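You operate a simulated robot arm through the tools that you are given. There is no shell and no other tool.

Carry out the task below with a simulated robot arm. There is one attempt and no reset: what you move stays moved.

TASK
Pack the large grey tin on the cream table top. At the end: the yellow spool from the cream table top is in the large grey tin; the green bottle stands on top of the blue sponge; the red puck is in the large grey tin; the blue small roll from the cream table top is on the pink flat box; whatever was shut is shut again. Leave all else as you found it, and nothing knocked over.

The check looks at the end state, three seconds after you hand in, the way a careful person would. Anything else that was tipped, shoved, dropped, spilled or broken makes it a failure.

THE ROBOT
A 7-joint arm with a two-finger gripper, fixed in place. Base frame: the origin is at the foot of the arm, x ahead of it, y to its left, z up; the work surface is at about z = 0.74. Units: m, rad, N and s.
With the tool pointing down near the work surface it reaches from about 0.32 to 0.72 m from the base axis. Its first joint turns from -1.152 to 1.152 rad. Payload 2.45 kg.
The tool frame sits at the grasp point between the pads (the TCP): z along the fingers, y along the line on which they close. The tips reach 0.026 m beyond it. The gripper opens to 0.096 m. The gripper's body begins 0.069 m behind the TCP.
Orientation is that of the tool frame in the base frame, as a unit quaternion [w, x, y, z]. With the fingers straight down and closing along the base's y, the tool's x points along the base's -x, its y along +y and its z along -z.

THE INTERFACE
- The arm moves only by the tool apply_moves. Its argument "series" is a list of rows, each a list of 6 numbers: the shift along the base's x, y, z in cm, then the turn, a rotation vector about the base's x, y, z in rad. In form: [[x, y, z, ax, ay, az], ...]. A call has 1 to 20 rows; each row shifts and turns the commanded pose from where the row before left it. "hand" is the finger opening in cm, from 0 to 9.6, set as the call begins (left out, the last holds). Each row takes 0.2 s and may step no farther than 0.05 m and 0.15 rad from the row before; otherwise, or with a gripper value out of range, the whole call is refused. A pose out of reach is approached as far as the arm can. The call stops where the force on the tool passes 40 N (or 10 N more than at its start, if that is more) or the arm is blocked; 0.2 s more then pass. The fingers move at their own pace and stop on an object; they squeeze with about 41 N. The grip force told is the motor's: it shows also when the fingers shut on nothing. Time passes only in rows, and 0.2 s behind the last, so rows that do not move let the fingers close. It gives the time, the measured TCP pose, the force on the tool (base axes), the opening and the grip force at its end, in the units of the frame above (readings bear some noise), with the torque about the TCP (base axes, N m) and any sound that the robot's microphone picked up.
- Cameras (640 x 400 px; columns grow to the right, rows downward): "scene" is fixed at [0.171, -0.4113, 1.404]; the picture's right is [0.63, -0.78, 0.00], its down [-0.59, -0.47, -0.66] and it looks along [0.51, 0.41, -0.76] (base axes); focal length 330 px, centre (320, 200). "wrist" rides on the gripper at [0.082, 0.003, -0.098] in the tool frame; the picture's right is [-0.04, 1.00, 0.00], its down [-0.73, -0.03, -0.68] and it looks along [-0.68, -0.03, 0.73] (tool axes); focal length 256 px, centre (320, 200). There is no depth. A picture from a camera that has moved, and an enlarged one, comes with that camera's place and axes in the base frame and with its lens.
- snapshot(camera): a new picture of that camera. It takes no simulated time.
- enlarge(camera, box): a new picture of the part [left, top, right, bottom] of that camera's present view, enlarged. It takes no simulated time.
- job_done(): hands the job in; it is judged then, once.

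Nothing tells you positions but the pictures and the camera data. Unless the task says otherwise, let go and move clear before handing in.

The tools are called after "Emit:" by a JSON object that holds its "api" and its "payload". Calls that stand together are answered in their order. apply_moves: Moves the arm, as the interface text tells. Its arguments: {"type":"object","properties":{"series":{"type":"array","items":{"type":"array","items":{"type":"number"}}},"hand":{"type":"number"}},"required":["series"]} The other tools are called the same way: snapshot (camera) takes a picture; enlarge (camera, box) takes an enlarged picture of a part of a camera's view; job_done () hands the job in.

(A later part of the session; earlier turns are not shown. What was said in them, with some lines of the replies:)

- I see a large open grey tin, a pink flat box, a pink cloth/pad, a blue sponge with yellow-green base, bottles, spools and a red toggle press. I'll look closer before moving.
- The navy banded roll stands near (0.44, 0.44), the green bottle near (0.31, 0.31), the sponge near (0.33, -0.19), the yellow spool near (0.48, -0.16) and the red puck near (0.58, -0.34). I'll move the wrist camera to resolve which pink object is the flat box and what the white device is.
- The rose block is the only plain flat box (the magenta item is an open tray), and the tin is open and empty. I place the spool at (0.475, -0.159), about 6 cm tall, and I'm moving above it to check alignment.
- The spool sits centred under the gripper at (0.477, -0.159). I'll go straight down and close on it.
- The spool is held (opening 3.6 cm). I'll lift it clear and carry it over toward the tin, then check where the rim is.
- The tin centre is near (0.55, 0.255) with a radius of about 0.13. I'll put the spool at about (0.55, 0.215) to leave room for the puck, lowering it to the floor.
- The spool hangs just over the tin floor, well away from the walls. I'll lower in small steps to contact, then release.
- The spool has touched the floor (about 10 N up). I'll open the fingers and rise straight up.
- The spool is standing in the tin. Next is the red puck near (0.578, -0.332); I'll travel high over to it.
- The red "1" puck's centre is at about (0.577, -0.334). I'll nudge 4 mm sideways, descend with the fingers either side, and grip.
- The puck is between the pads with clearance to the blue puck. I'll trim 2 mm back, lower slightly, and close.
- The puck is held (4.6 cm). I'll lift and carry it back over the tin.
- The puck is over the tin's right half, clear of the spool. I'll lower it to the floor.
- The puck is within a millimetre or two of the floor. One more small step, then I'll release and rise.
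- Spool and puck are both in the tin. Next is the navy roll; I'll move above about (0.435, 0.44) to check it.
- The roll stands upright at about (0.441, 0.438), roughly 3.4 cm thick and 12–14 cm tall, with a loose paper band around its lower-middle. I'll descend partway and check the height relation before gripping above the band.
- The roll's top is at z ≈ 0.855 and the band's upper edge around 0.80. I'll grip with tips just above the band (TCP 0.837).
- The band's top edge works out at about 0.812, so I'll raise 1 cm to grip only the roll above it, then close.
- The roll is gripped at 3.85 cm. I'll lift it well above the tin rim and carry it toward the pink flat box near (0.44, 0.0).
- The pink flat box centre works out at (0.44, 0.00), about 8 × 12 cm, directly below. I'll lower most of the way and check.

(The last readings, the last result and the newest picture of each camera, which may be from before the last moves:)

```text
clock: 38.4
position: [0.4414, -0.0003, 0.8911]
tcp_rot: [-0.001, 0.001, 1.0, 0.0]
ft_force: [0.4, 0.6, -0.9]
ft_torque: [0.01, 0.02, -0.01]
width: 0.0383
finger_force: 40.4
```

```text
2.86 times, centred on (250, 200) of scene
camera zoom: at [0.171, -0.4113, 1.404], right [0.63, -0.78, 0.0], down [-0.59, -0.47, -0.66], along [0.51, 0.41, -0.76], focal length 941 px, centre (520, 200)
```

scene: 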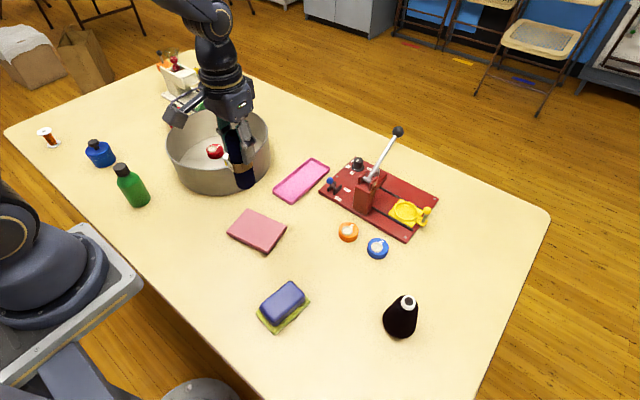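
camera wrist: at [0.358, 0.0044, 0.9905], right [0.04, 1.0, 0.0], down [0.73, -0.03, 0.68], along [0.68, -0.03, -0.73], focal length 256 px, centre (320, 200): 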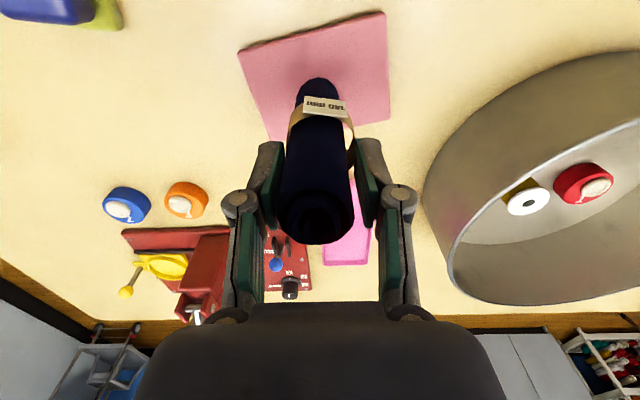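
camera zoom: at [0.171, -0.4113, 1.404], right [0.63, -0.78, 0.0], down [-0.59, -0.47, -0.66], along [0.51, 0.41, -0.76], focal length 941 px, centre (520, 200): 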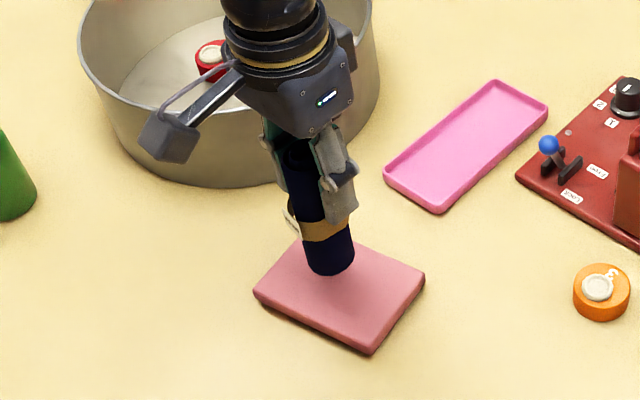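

Alignment looks good. I'll lower in small steps until the roll touches the box.

Emit:
{"api": "apply_moves", "payload": {"series": [[0, 0, -1.0, 0, 0, 0], [0, 0, -0.6, 0, 0, 0], [0, 0, -0.3, 0, 0, 0], [0, 0, 0, 0, 0, 0]]}}

Emit:
{"api": "apply_moves", "payload": {"series": [[0, 0, -0.3, 0, 0, 0], [0, 0, 0, 0, 0, 0]]}}

Emit:
{"api": "enlarge", "payload": {"camera": "scene", "box": [210, 170, 300, 260]}}

```text
clock: 39.4
position: [0.4407, 0.001, 0.8737]
tcp_rot: [0.0, 0.0, 1.0, 0.0]
ft_force: [0.3, 0.1, 0.3]
ft_torque: [0.02, 0.02, -0.01]
width: 0.0382
finger_force: 41.0
```

```text
clock: 40.0
position: [0.4406, 0.0023, 0.8715]
tcp_rot: [0.0, 0.0, 1.0, 0.0]
ft_force: [-0.1, 0.5, -0.1]
ft_torque: [-0.01, 0.01, -0.02]
width: 0.0383
finger_force: 40.7
```

```text
4.44 times, centred on (255, 215) of scene
camera zoom: at [0.171, -0.4113, 1.404], right [0.63, -0.78, 0.0], down [-0.59, -0.47, -0.66], along [0.51, 0.41, -0.76], focal length 1464 px, centre (609, 133)
```

zoom: 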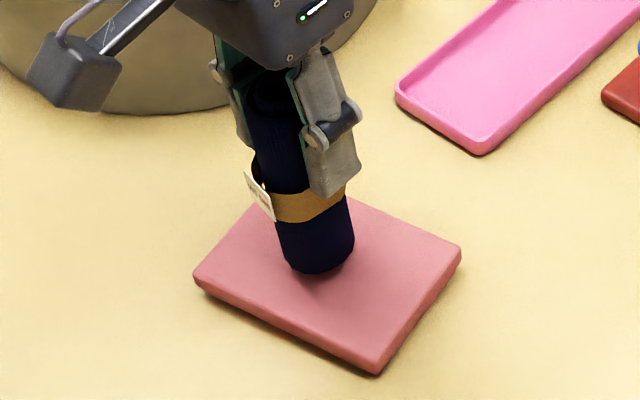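

Emit:
{"api": "apply_moves", "payload": {"series": [[0, 0, -0.2, 0, 0, 0], [0, 0, -0.2, 0, 0, 0], [0, 0, 0, 0, 0, 0]]}}

```text
clock: 40.8
position: [0.4407, 0.0026, 0.8681]
tcp_rot: [0.001, 0.0, 1.0, 0.0]
ft_force: [-3.8, 0.8, 27.5]
ft_torque: [-0.01, 0.54, -0.03]
width: 0.0383
finger_force: 41.4
```

The roll is firmly down on the box (27 N). I'll ease off a millimetre, then release.

Emit:
{"api": "apply_moves", "payload": {"series": [[0, 0, 0.1, 0, 0, 0], [0, 0, 0, 0, 0, 0]]}}

Emit:
{"api": "apply_moves", "payload": {"series": [[0, 0, 0, 0, 0, 0], [0, 0, 0, 0, 0, 0], [0, 0, 0, 0, 0, 0]], "hand": 6.5}}

Emit:
{"api": "snapshot", "payload": {"camera": "wrist"}}

Emit:
{"api": "enlarge", "payload": {"camera": "scene", "box": [210, 170, 300, 260]}}

```text
clock: 41.4
position: [0.4419, 0.003, 0.8686]
tcp_rot: [0.0, 0.001, 1.0, 0.001]
ft_force: [-2.0, -1.2, 19.2]
ft_torque: [-0.02, 0.2, -0.01]
width: 0.0384
finger_force: 41.3
```

```text
clock: 42.2
position: [0.4406, 0.0026, 0.8673]
tcp_rot: [0.0, 0.0, 1.0, 0.001]
ft_force: [0.2, -0.1, -0.5]
ft_torque: [0.01, -0.02, -0.03]
width: 0.065
finger_force: 0.1
```

```text
taken
camera wrist: at [0.3584, 0.0066, 0.9667], right [0.04, 1.0, 0.0], down [0.73, -0.03, 0.68], along [0.68, -0.03, -0.73], focal length 256 px, centre (320, 200)
```

wrist: 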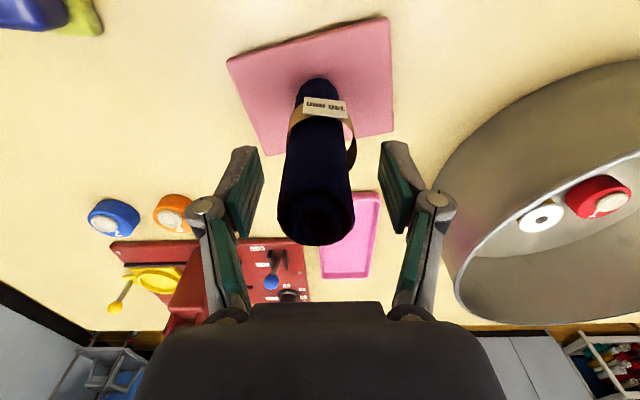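

```text
4.44 times, centred on (255, 215) of scene
camera zoom: at [0.171, -0.4113, 1.404], right [0.63, -0.78, 0.0], down [-0.59, -0.47, -0.66], along [0.51, 0.41, -0.76], focal length 1464 px, centre (609, 133)
```

zoom: 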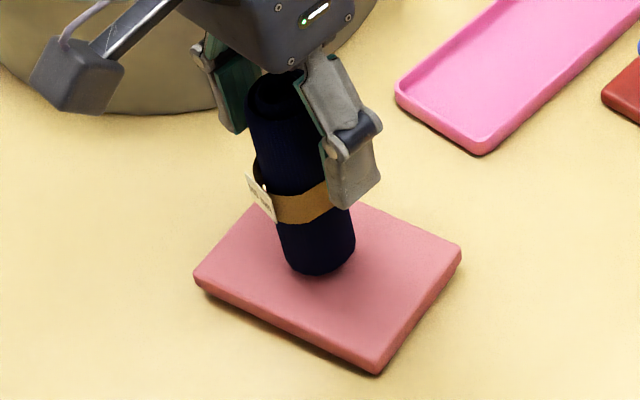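

The roll stands on the flat box. I'll rise straight up and go over to the green bottle near (0.31, 0.31).

Emit:
{"api": "apply_moves", "payload": {"series": [[0, 0, 2, 0, 0, 0], [0, 0, 4, 0, 0, 0], [0, 0, 5, 0, 0, 0], [0, 0, 4, 0, 0, 0], [-1.6, 3.85, 0, 0, 0, 0], [-1.6, 3.85, 0, 0, 0, 0], [-1.6, 3.85, 0, 0, 0, 0], [-1.6, 3.85, 0, 0, 0, 0], [-1.6, 3.85, 0, 0, 0, 0], [-1.6, 3.85, 0, 0, 0, 0], [-1.6, 3.85, 0, 0, 0, 0], [-1.6, 3.85, 0, 0, 0, 0], [0, 0, 0, 0, 0, 0]]}}

Emit:
{"api": "snapshot", "payload": {"camera": "wrist"}}

Emit:
{"api": "snapshot", "payload": {"camera": "scene"}}

```text
clock: 45.0
position: [0.3125, 0.3095, 1.0236]
tcp_rot: [0.0, 0.0, 1.0, 0.0]
ft_force: [0.5, 0.4, -1.1]
ft_torque: [-0.01, 0.02, -0.02]
width: 0.0649
finger_force: 0.0
```

```text
taken
camera wrist: at [0.2302, 0.3141, 1.122], right [0.04, 1.0, 0.0], down [0.73, -0.03, 0.68], along [0.68, -0.03, -0.73], focal length 256 px, centre (320, 200)
```

wrist: 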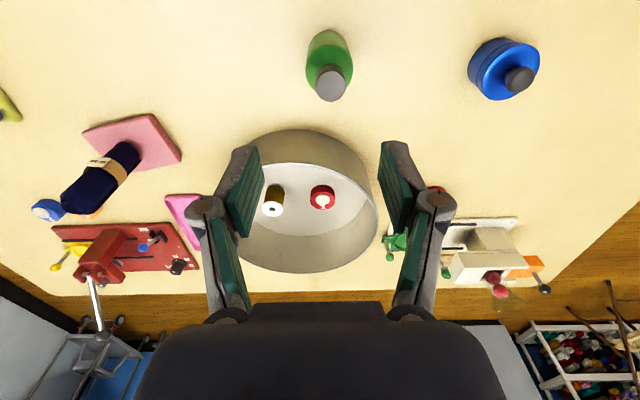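

```text
taken
```

scene: 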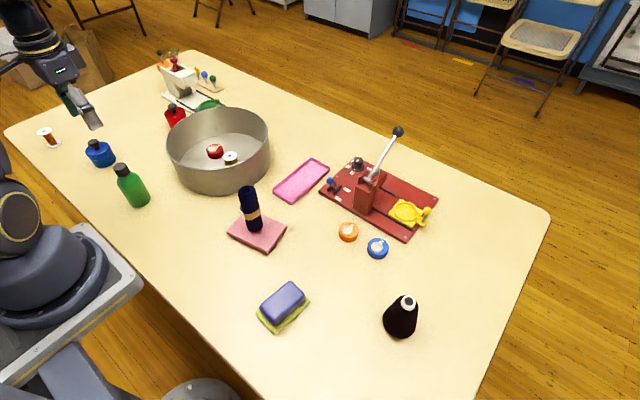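

All is well so far. The bottle is at about (0.32, 0.32), roughly 5 cm across with its cap top near z 0.858. I'll align, open wider and descend partway to check.

Emit:
{"api": "apply_moves", "payload": {"series": [[0.8, 1.0, -2, 0, 0, 0], [0, 0, -4, 0, 0, 0], [0, 0, -4, 0, 0, 0], [0, 0, 0, 0, 0, 0]], "hand": 8.0}}

Emit:
{"api": "snapshot", "payload": {"camera": "wrist"}}

```text
clock: 46.0
position: [0.3216, 0.32, 0.9217]
tcp_rot: [0.001, 0.0, 1.0, 0.0]
ft_force: [-1.0, 0.1, 0.4]
ft_torque: [0.0, -0.03, -0.01]
width: 0.0796
finger_force: 0.1
```

```text
taken
camera wrist: at [0.2389, 0.3234, 1.0204], right [0.04, 1.0, 0.0], down [0.73, -0.03, 0.68], along [0.68, -0.03, -0.73], focal length 256 px, centre (320, 200)
```

wrist: 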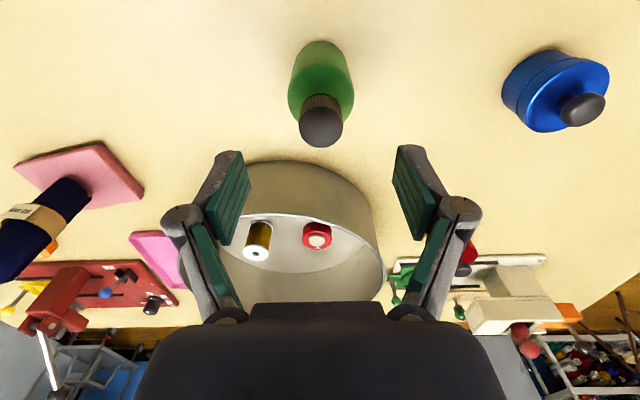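

The bottle is centred between the fingers at about (0.319, 0.321). I'll descend to TCP 0.81, keeping the palm above the cap, and grip the body.

Emit:
{"api": "apply_moves", "payload": {"series": [[-0.1, 0.1, -4, 0, 0, 0], [0, 0, -4, 0, 0, 0], [0, 0, -2, 0, 0, 0], [0, 0, -1, 0, 0, 0], [0, 0, 0, 0, 0, 0]]}}

Emit:
{"api": "snapshot", "payload": {"camera": "wrist"}}

Emit:
{"api": "enlarge", "payload": {"camera": "scene", "box": [80, 120, 200, 240]}}

```text
clock: 47.2
position: [0.3195, 0.3209, 0.8102]
tcp_rot: [0.0, 0.0, 1.0, 0.0]
ft_force: [-0.2, -0.3, -0.5]
ft_torque: [-0.01, 0.02, 0.01]
width: 0.0801
finger_force: 0.0
```

```text
taken
camera wrist: at [0.2357, 0.3244, 0.9093], right [0.04, 1.0, 0.0], down [0.73, -0.03, 0.68], along [0.68, -0.03, -0.73], focal length 256 px, centre (320, 200)
```

wrist: 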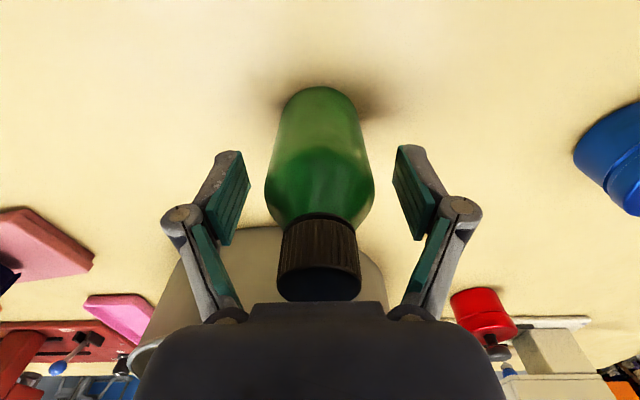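

```text
3.33 times, centred on (140, 180) of scene
camera zoom: at [0.171, -0.4113, 1.404], right [0.63, -0.78, 0.0], down [-0.59, -0.47, -0.66], along [0.51, 0.41, -0.76], focal length 1098 px, centre (920, 267)
```

zoom: 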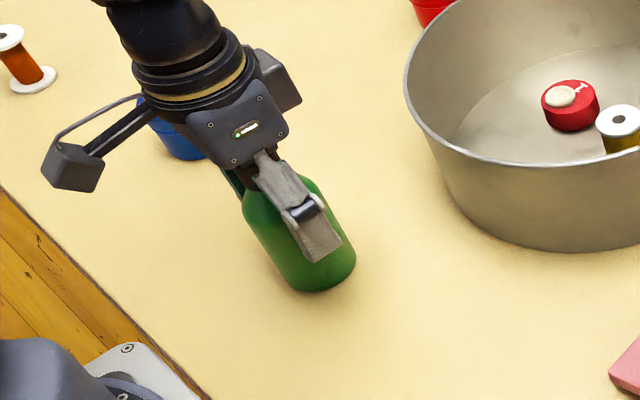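

Emit:
{"api": "apply_moves", "payload": {"series": [[0, 0, 0, 0, 0, 0], [0, 0, 0, 0, 0, 0], [0, 0, 0, 0, 0, 0], [0, 0, 0, 0, 0, 0]], "hand": 3.5}}

Emit:
{"api": "snapshot", "payload": {"camera": "wrist"}}

```text
clock: 48.2
position: [0.3179, 0.3208, 0.8105]
tcp_rot: [0.0, 0.0, 1.0, 0.001]
ft_force: [-0.4, -1.6, 1.0]
ft_torque: [-0.08, 0.03, -0.02]
width: 0.0526
finger_force: 41.1
```

```text
taken
camera wrist: at [0.2357, 0.3243, 0.9096], right [0.04, 1.0, 0.0], down [0.73, -0.03, 0.68], along [0.68, -0.03, -0.73], focal length 256 px, centre (320, 200)
```

wrist: 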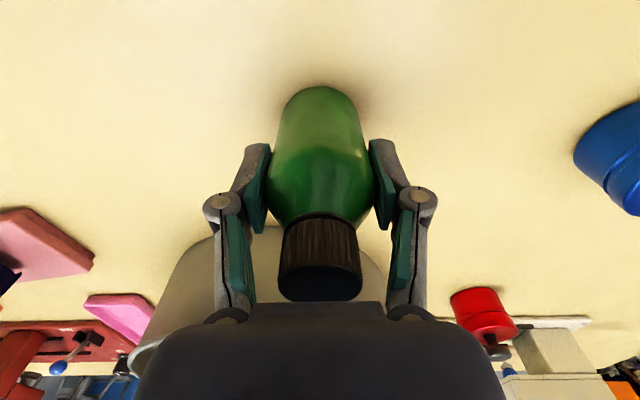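

The bottle is held (5.3 cm). I'll lift it high and carry it around toward the sponge near (0.335, -0.18).

Emit:
{"api": "apply_moves", "payload": {"series": [[0, 0, 1, 0, 0, 0], [0, 0, 3, 0, 0, 0], [0, 0, 4.5, 0, 0, 0], [0, 0, 4.5, 0, 0, 0], [0, 0, 4.5, 0, 0, 0], [0, 0, 3, 0, 0, 0], [0.7, -4, 0, 0, 0, 0], [0.7, -4, 0, 0, 0, 0], [0.7, -4, 0, 0, 0, 0], [0.7, -4, 0, 0, 0, 0], [0.7, -4, 0, 0, 0, 0], [0.7, -4, 0, 0, 0, 0], [0, -4, 0, 0, 0, 0], [0, -4, 0, 0, 0, 0], [0, 0, 0, 0, 0, 0]]}}

Emit:
{"api": "snapshot", "payload": {"camera": "wrist"}}

Emit:
{"api": "snapshot", "payload": {"camera": "scene"}}

```text
clock: 51.4
position: [0.3624, 0.0015, 1.0134]
tcp_rot: [0.0, 0.0, 1.0, 0.0]
ft_force: [-0.4, -0.8, -1.2]
ft_torque: [-0.02, -0.01, 0.02]
width: 0.0524
finger_force: 41.5
```

```text
taken
camera wrist: at [0.2798, 0.0056, 1.1123], right [0.04, 1.0, 0.0], down [0.73, -0.03, 0.68], along [0.68, -0.03, -0.73], focal length 256 px, centre (320, 200)
```

wrist: 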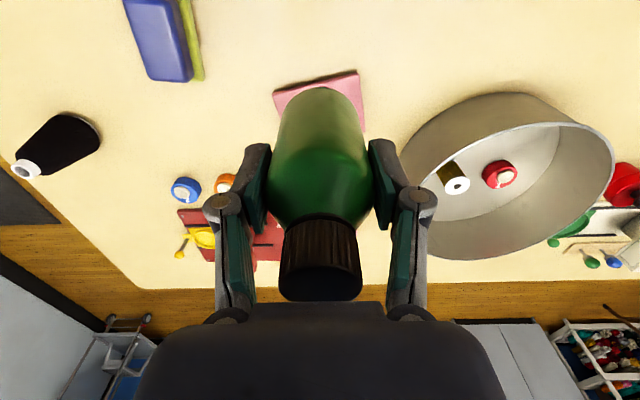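

```text
taken
```

scene: 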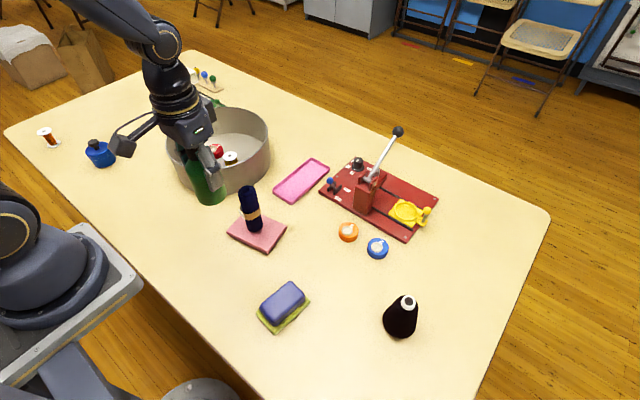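

The bottle is clear and nothing is disturbed. I'll shift a bit closer and higher to see the whole sponge and fix its position.

Emit:
{"api": "apply_moves", "payload": {"series": [[-1.2, -3, 1, 0, 0, 0], [-1.2, -3, 1, 0, 0, 0], [-1.0, -2, 1, 0, 0, 0], [0, 0, 0, 0, 0, 0]]}}

Emit:
{"api": "snapshot", "payload": {"camera": "wrist"}}

Emit:
{"api": "enlarge", "payload": {"camera": "wrist", "box": [180, 0, 340, 100]}}

Emit:
{"api": "enlarge", "payload": {"camera": "scene", "box": [240, 260, 330, 350]}}

```text
clock: 52.4
position: [0.331, -0.0796, 1.0436]
tcp_rot: [0.0, 0.0, 1.0, 0.0]
ft_force: [0.7, 0.5, -1.6]
ft_torque: [0.0, -0.03, -0.01]
width: 0.0523
finger_force: 41.4
```

```text
taken
camera wrist: at [0.249, -0.0744, 1.142], right [0.04, 1.0, 0.0], down [0.73, -0.03, 0.68], along [0.68, -0.03, -0.73], focal length 256 px, centre (320, 200)
```

wrist: 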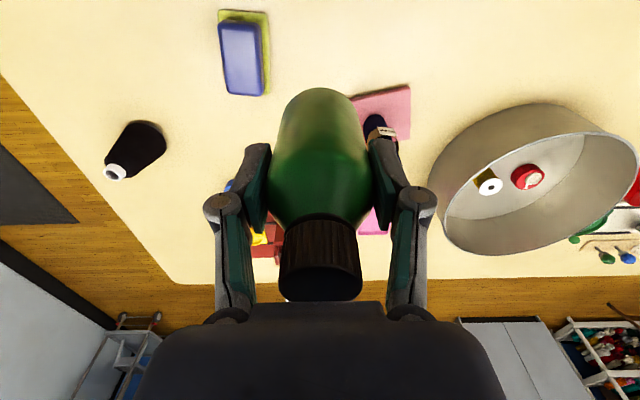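

```text
4.00 times, centred on (260, 50) of wrist
camera zoom: at [0.249, -0.0744, 1.142], right [0.04, 1.0, 0.0], down [0.73, -0.03, 0.68], along [0.68, -0.03, -0.73], focal length 1024 px, centre (560, 800)
```

zoom: 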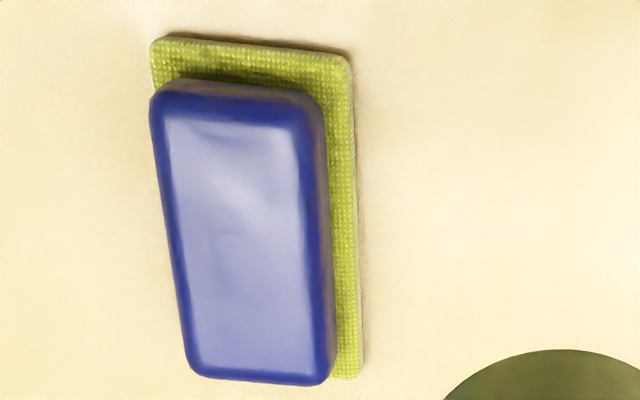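

```text
4.44 times, centred on (285, 305) of scene
camera zoom: at [0.171, -0.4113, 1.404], right [0.63, -0.78, 0.0], down [-0.59, -0.47, -0.66], along [0.51, 0.41, -0.76], focal length 1464 px, centre (476, -267)
```

zoom: 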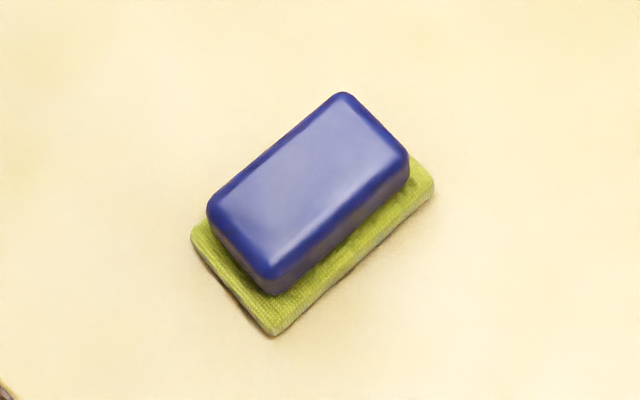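

The sponge's top face centres at about (0.340, -0.181, 0.779), flat area roughly 7 × 4.5 cm. I'll move over it and lower to a few cm above.

Emit:
{"api": "apply_moves", "payload": {"series": [[0.3, -3.4, 0, 0, 0, 0], [0.3, -3.4, -2, 0, 0, 0], [0.3, -3.3, -3, 0, 0, 0], [0, 0, -4, 0, 0, 0], [0, 0, -3, 0, 0, 0], [0, 0, 0, 0, 0, 0], [0, 0, 0, 0, 0, 0]]}}

Emit:
{"api": "enlarge", "payload": {"camera": "scene", "box": [220, 220, 350, 350]}}

Emit:
{"api": "snapshot", "payload": {"camera": "wrist"}}

```text
clock: 54.0
position: [0.3387, -0.1791, 0.9205]
tcp_rot: [0.0, 0.0, 1.0, 0.0]
ft_force: [0.2, -0.3, -2.4]
ft_torque: [0.0, -0.03, -0.03]
width: 0.0519
finger_force: 40.9
```

```text
3.08 times, centred on (285, 285) of scene
camera zoom: at [0.171, -0.4113, 1.404], right [0.63, -0.78, 0.0], down [-0.59, -0.47, -0.66], along [0.51, 0.41, -0.76], focal length 1014 px, centre (428, -62)
```

zoom: 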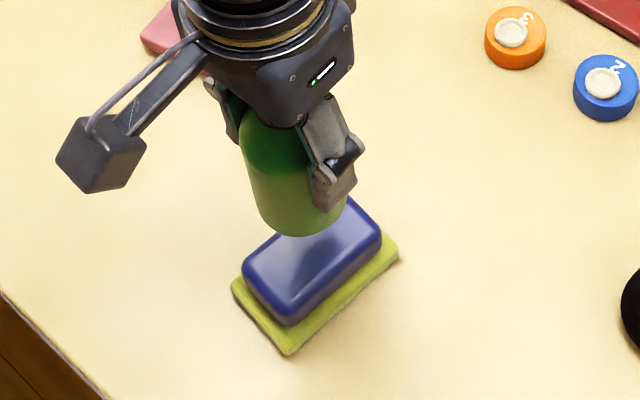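

```text
taken
camera wrist: at [0.2561, -0.1753, 1.0192], right [0.04, 1.0, 0.0], down [0.73, -0.03, 0.68], along [0.68, -0.03, -0.73], focal length 256 px, centre (320, 200)
```

wrist: 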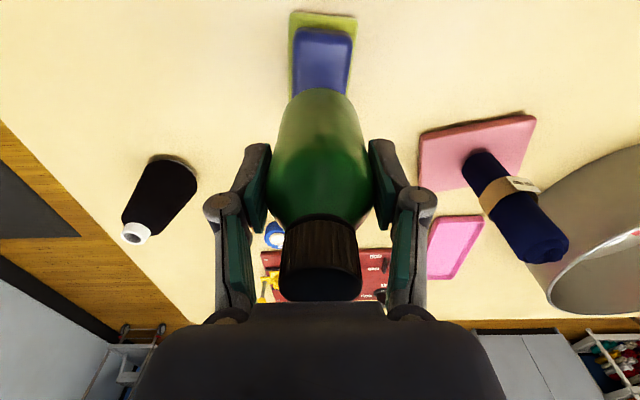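

The bottle is aligned over the sponge. I'll lower close, then in millimetre steps to contact.

Emit:
{"api": "apply_moves", "payload": {"series": [[0.1, -0.15, -3, 0, 0, 0], [0, 0, -2, 0, 0, 0], [0, 0, -1.0, 0, 0, 0], [0, 0, -0.4, 0, 0, 0], [0, 0, 0, 0, 0, 0]]}}

Emit:
{"api": "enlarge", "payload": {"camera": "scene", "box": [230, 240, 340, 340]}}

Emit:
{"api": "snapshot", "payload": {"camera": "wrist"}}

```text
clock: 55.2
position: [0.339, -0.1808, 0.8589]
tcp_rot: [0.0, 0.0, 1.0, 0.0]
ft_force: [0.4, -0.7, -2.0]
ft_torque: [-0.01, 0.0, 0.02]
width: 0.0522
finger_force: 41.4
```

```text
4.00 times, centred on (285, 290) of scene
camera zoom: at [0.171, -0.4113, 1.404], right [0.63, -0.78, 0.0], down [-0.59, -0.47, -0.66], along [0.51, 0.41, -0.76], focal length 1318 px, centre (460, -160)
```

zoom: 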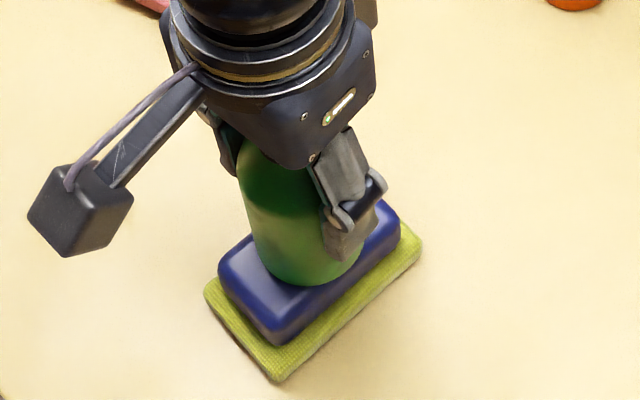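

```text
taken
camera wrist: at [0.2562, -0.1767, 0.9576], right [0.04, 1.0, 0.0], down [0.73, -0.03, 0.68], along [0.68, -0.03, -0.73], focal length 256 px, centre (320, 200)
```

wrist: 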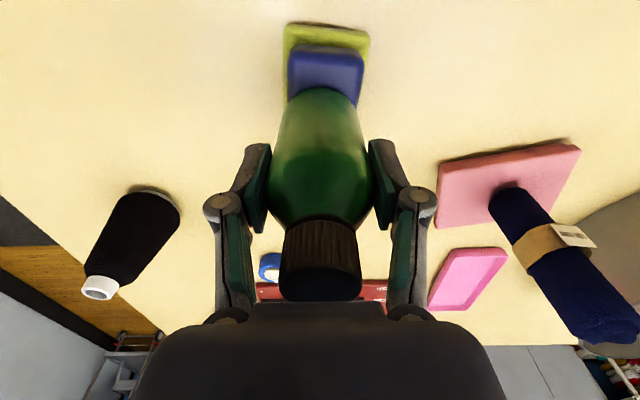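

Emit:
{"api": "apply_moves", "payload": {"series": [[0, 0, -0.3, 0, 0, 0], [0, 0, -0.2, 0, 0, 0], [0, 0, 0, 0, 0, 0]]}}

Emit:
{"api": "apply_moves", "payload": {"series": [[0, 0, -0.2, 0, 0, 0], [0, 0, 0, 0, 0, 0]]}}

```text
clock: 56.0
position: [0.3393, -0.1813, 0.8539]
tcp_rot: [0.001, 0.0, 1.0, -0.001]
ft_force: [-0.8, 1.8, 28.5]
ft_torque: [0.07, -0.05, -0.03]
width: 0.0525
finger_force: 40.9
```

```text
clock: 56.6
position: [0.3386, -0.1816, 0.853]
tcp_rot: [0.001, 0.0, 1.0, -0.002]
ft_force: [-0.4, 0.7, 27.9]
ft_torque: [0.03, -0.08, 0.01]
width: 0.0525
finger_force: 40.5
```

Contact is made (28 N up). I'll ease off slightly and inspect before releasing.

Emit:
{"api": "apply_moves", "payload": {"series": [[0, 0, 0.2, 0, 0, 0], [0, 0, 0, 0, 0, 0]]}}

Emit:
{"api": "enlarge", "payload": {"camera": "scene", "box": [230, 240, 340, 340]}}

Emit:
{"api": "enlarge", "payload": {"camera": "wrist", "box": [240, 20, 400, 120]}}

```text
clock: 57.2
position: [0.3381, -0.1815, 0.8538]
tcp_rot: [0.0, 0.0, 1.0, 0.002]
ft_force: [0.3, -0.4, -1.8]
ft_torque: [0.02, 0.01, 0.04]
width: 0.0521
finger_force: 40.9
```

```text
4.00 times, centred on (285, 290) of scene
camera zoom: at [0.171, -0.4113, 1.404], right [0.63, -0.78, 0.0], down [-0.59, -0.47, -0.66], along [0.51, 0.41, -0.76], focal length 1318 px, centre (460, -160)
```

zoom: 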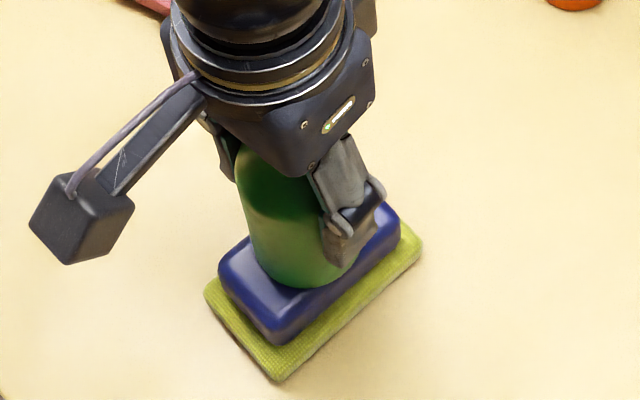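

```text
4.00 times, centred on (320, 70) of wrist
camera zoom: at [0.2554, -0.1766, 0.9526], right [0.04, 1.0, 0.0], down [0.73, -0.03, 0.68], along [0.68, -0.03, -0.74], focal length 1024 px, centre (320, 720)
```

zoom: 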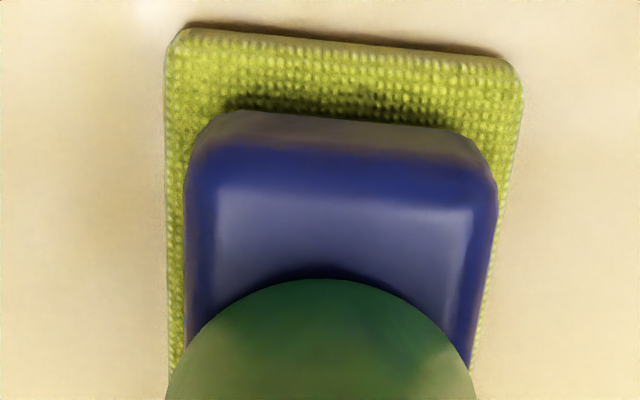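

The bottle is centred on the sponge. I'll settle down 1 mm and release.

Emit:
{"api": "apply_moves", "payload": {"series": [[0, 0, -0.1, 0, 0, 0], [0, 0, 0, 0, 0, 0]]}}

Emit:
{"api": "apply_moves", "payload": {"series": [[0, 0, 0, 0, 0, 0], [0, 0, 0, 0, 0, 0], [0, 0, 0, 0, 0, 0]], "hand": 8.0}}

Emit:
{"api": "snapshot", "payload": {"camera": "wrist"}}

Emit:
{"api": "enlarge", "payload": {"camera": "scene", "box": [230, 240, 340, 340]}}

```text
clock: 57.8
position: [0.3386, -0.1815, 0.8528]
tcp_rot: [0.0, 0.0, 1.0, 0.0]
ft_force: [-1.0, 0.3, -1.6]
ft_torque: [-0.01, 0.06, -0.02]
width: 0.0524
finger_force: 40.7
```

```text
clock: 58.6
position: [0.3391, -0.1819, 0.8542]
tcp_rot: [0.001, 0.0, 1.0, 0.001]
ft_force: [-0.2, -0.2, 0.6]
ft_torque: [0.06, 0.0, 0.02]
width: 0.0801
finger_force: 0.0
```

```text
taken
camera wrist: at [0.2561, -0.1776, 0.9525], right [0.04, 1.0, 0.0], down [0.73, -0.03, 0.68], along [0.68, -0.03, -0.73], focal length 256 px, centre (320, 200)
```

wrist: 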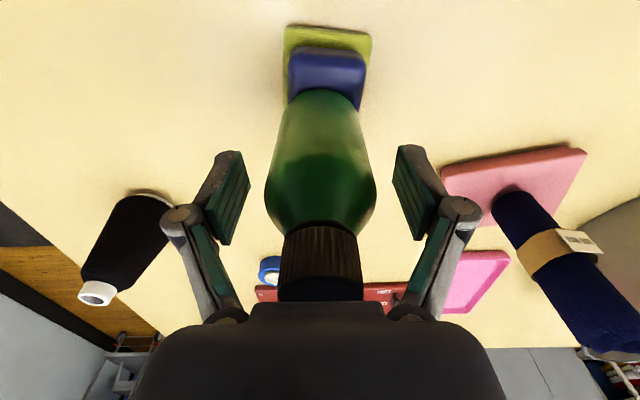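

```text
4.00 times, centred on (285, 290) of scene
camera zoom: at [0.171, -0.4113, 1.404], right [0.63, -0.78, 0.0], down [-0.59, -0.47, -0.66], along [0.51, 0.41, -0.76], focal length 1318 px, centre (460, -160)
```

zoom: 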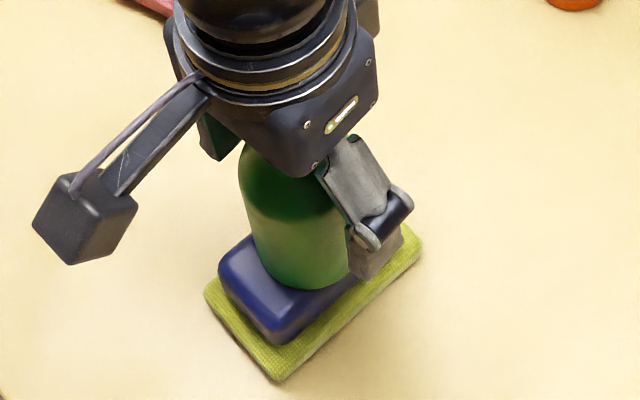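

The bottle stands free on the sponge with the fingers clear on both sides. I'll rise straight up and well away, then check the whole scene.

Emit:
{"api": "apply_moves", "payload": {"series": [[0, 0, 1.5, 0, 0, 0], [0, 0, 3, 0, 0, 0], [0, 0, 4.5, 0, 0, 0], [0, 0, 4.5, 0, 0, 0], [0, 0, 4.5, 0, 0, 0], [0, 3, 2, 0, 0, 0], [0, 4, 1, 0, 0, 0], [0, 4, 1, 0, 0, 0], [0, 4, 0, 0, 0, 0], [0, 3, 0, 0, 0, 0], [0, 0, 0, 0, 0, 0], [0, 0, 0, 0, 0, 0]]}}

Emit:
{"api": "snapshot", "payload": {"camera": "scene"}}

Emit:
{"api": "snapshot", "payload": {"camera": "wrist"}}

Emit:
{"api": "enlarge", "payload": {"camera": "scene", "box": [150, 90, 350, 350]}}

```text
clock: 61.2
position: [0.3366, -0.003, 1.0738]
tcp_rot: [0.0, 0.001, 1.0, 0.0]
ft_force: [-0.4, -0.1, 0.4]
ft_torque: [0.02, 0.04, -0.02]
width: 0.08
finger_force: 0.0
```

```text
taken
```

scene: 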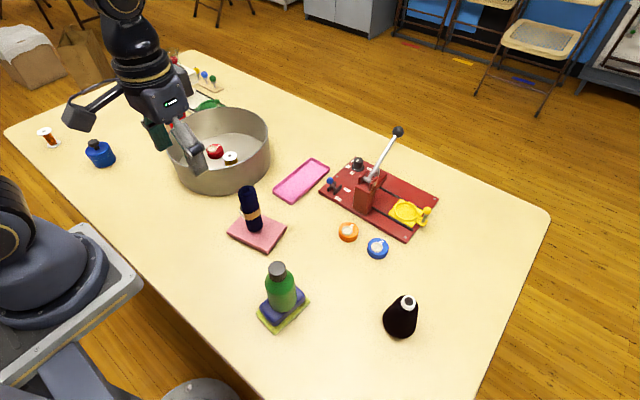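

```text
taken
camera wrist: at [0.2537, 0.0017, 1.1722], right [0.04, 1.0, 0.0], down [0.73, -0.03, 0.68], along [0.68, -0.03, -0.73], focal length 256 px, centre (320, 200)
```

wrist: 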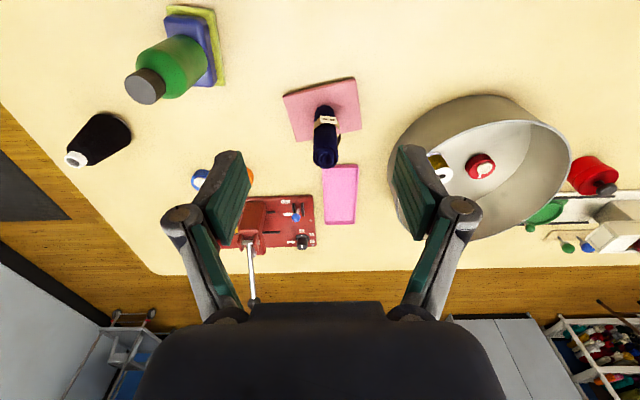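

```text
1.54 times, centred on (250, 220) of scene
camera zoom: at [0.171, -0.4113, 1.404], right [0.63, -0.78, 0.0], down [-0.59, -0.47, -0.66], along [0.51, 0.41, -0.76], focal length 507 px, centre (428, 169)
```

zoom: 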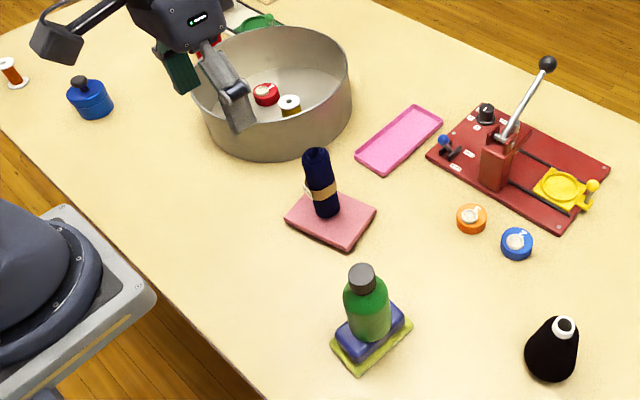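

Everything is in place: spool and red puck in the tin, roll standing on the pink flat box, and bottle upright on the blue sponge. Nothing else moved, nothing was opened, and the gripper is clear, so I'm handing in.

Emit:
{"api": "job_done", "payload": {}}

```text
The job is handed in.
```

The job is handed in, and in the last pictures everything the task asked for was in place:

- **Tin:** the yellow spool is standing in the large grey tin, and the red "1" puck is lying flat beside it.
- **Bottle:** the green bottle is upright and centred on the blue sponge.
- **Roll:** the navy banded roll is standing on the rose-pink flat box.
- **Shut things:** I opened nothing, so there was nothing to shut again.
- **Everything else:** nothing was knocked over, and I saw nothing else out of place. The gripper was open and clear when I handed in.

**Pink box:** there were two pink candidates. I took the plain rose block as the "pink flat box" and left the open magenta tray alone. I don't have the result of the check.
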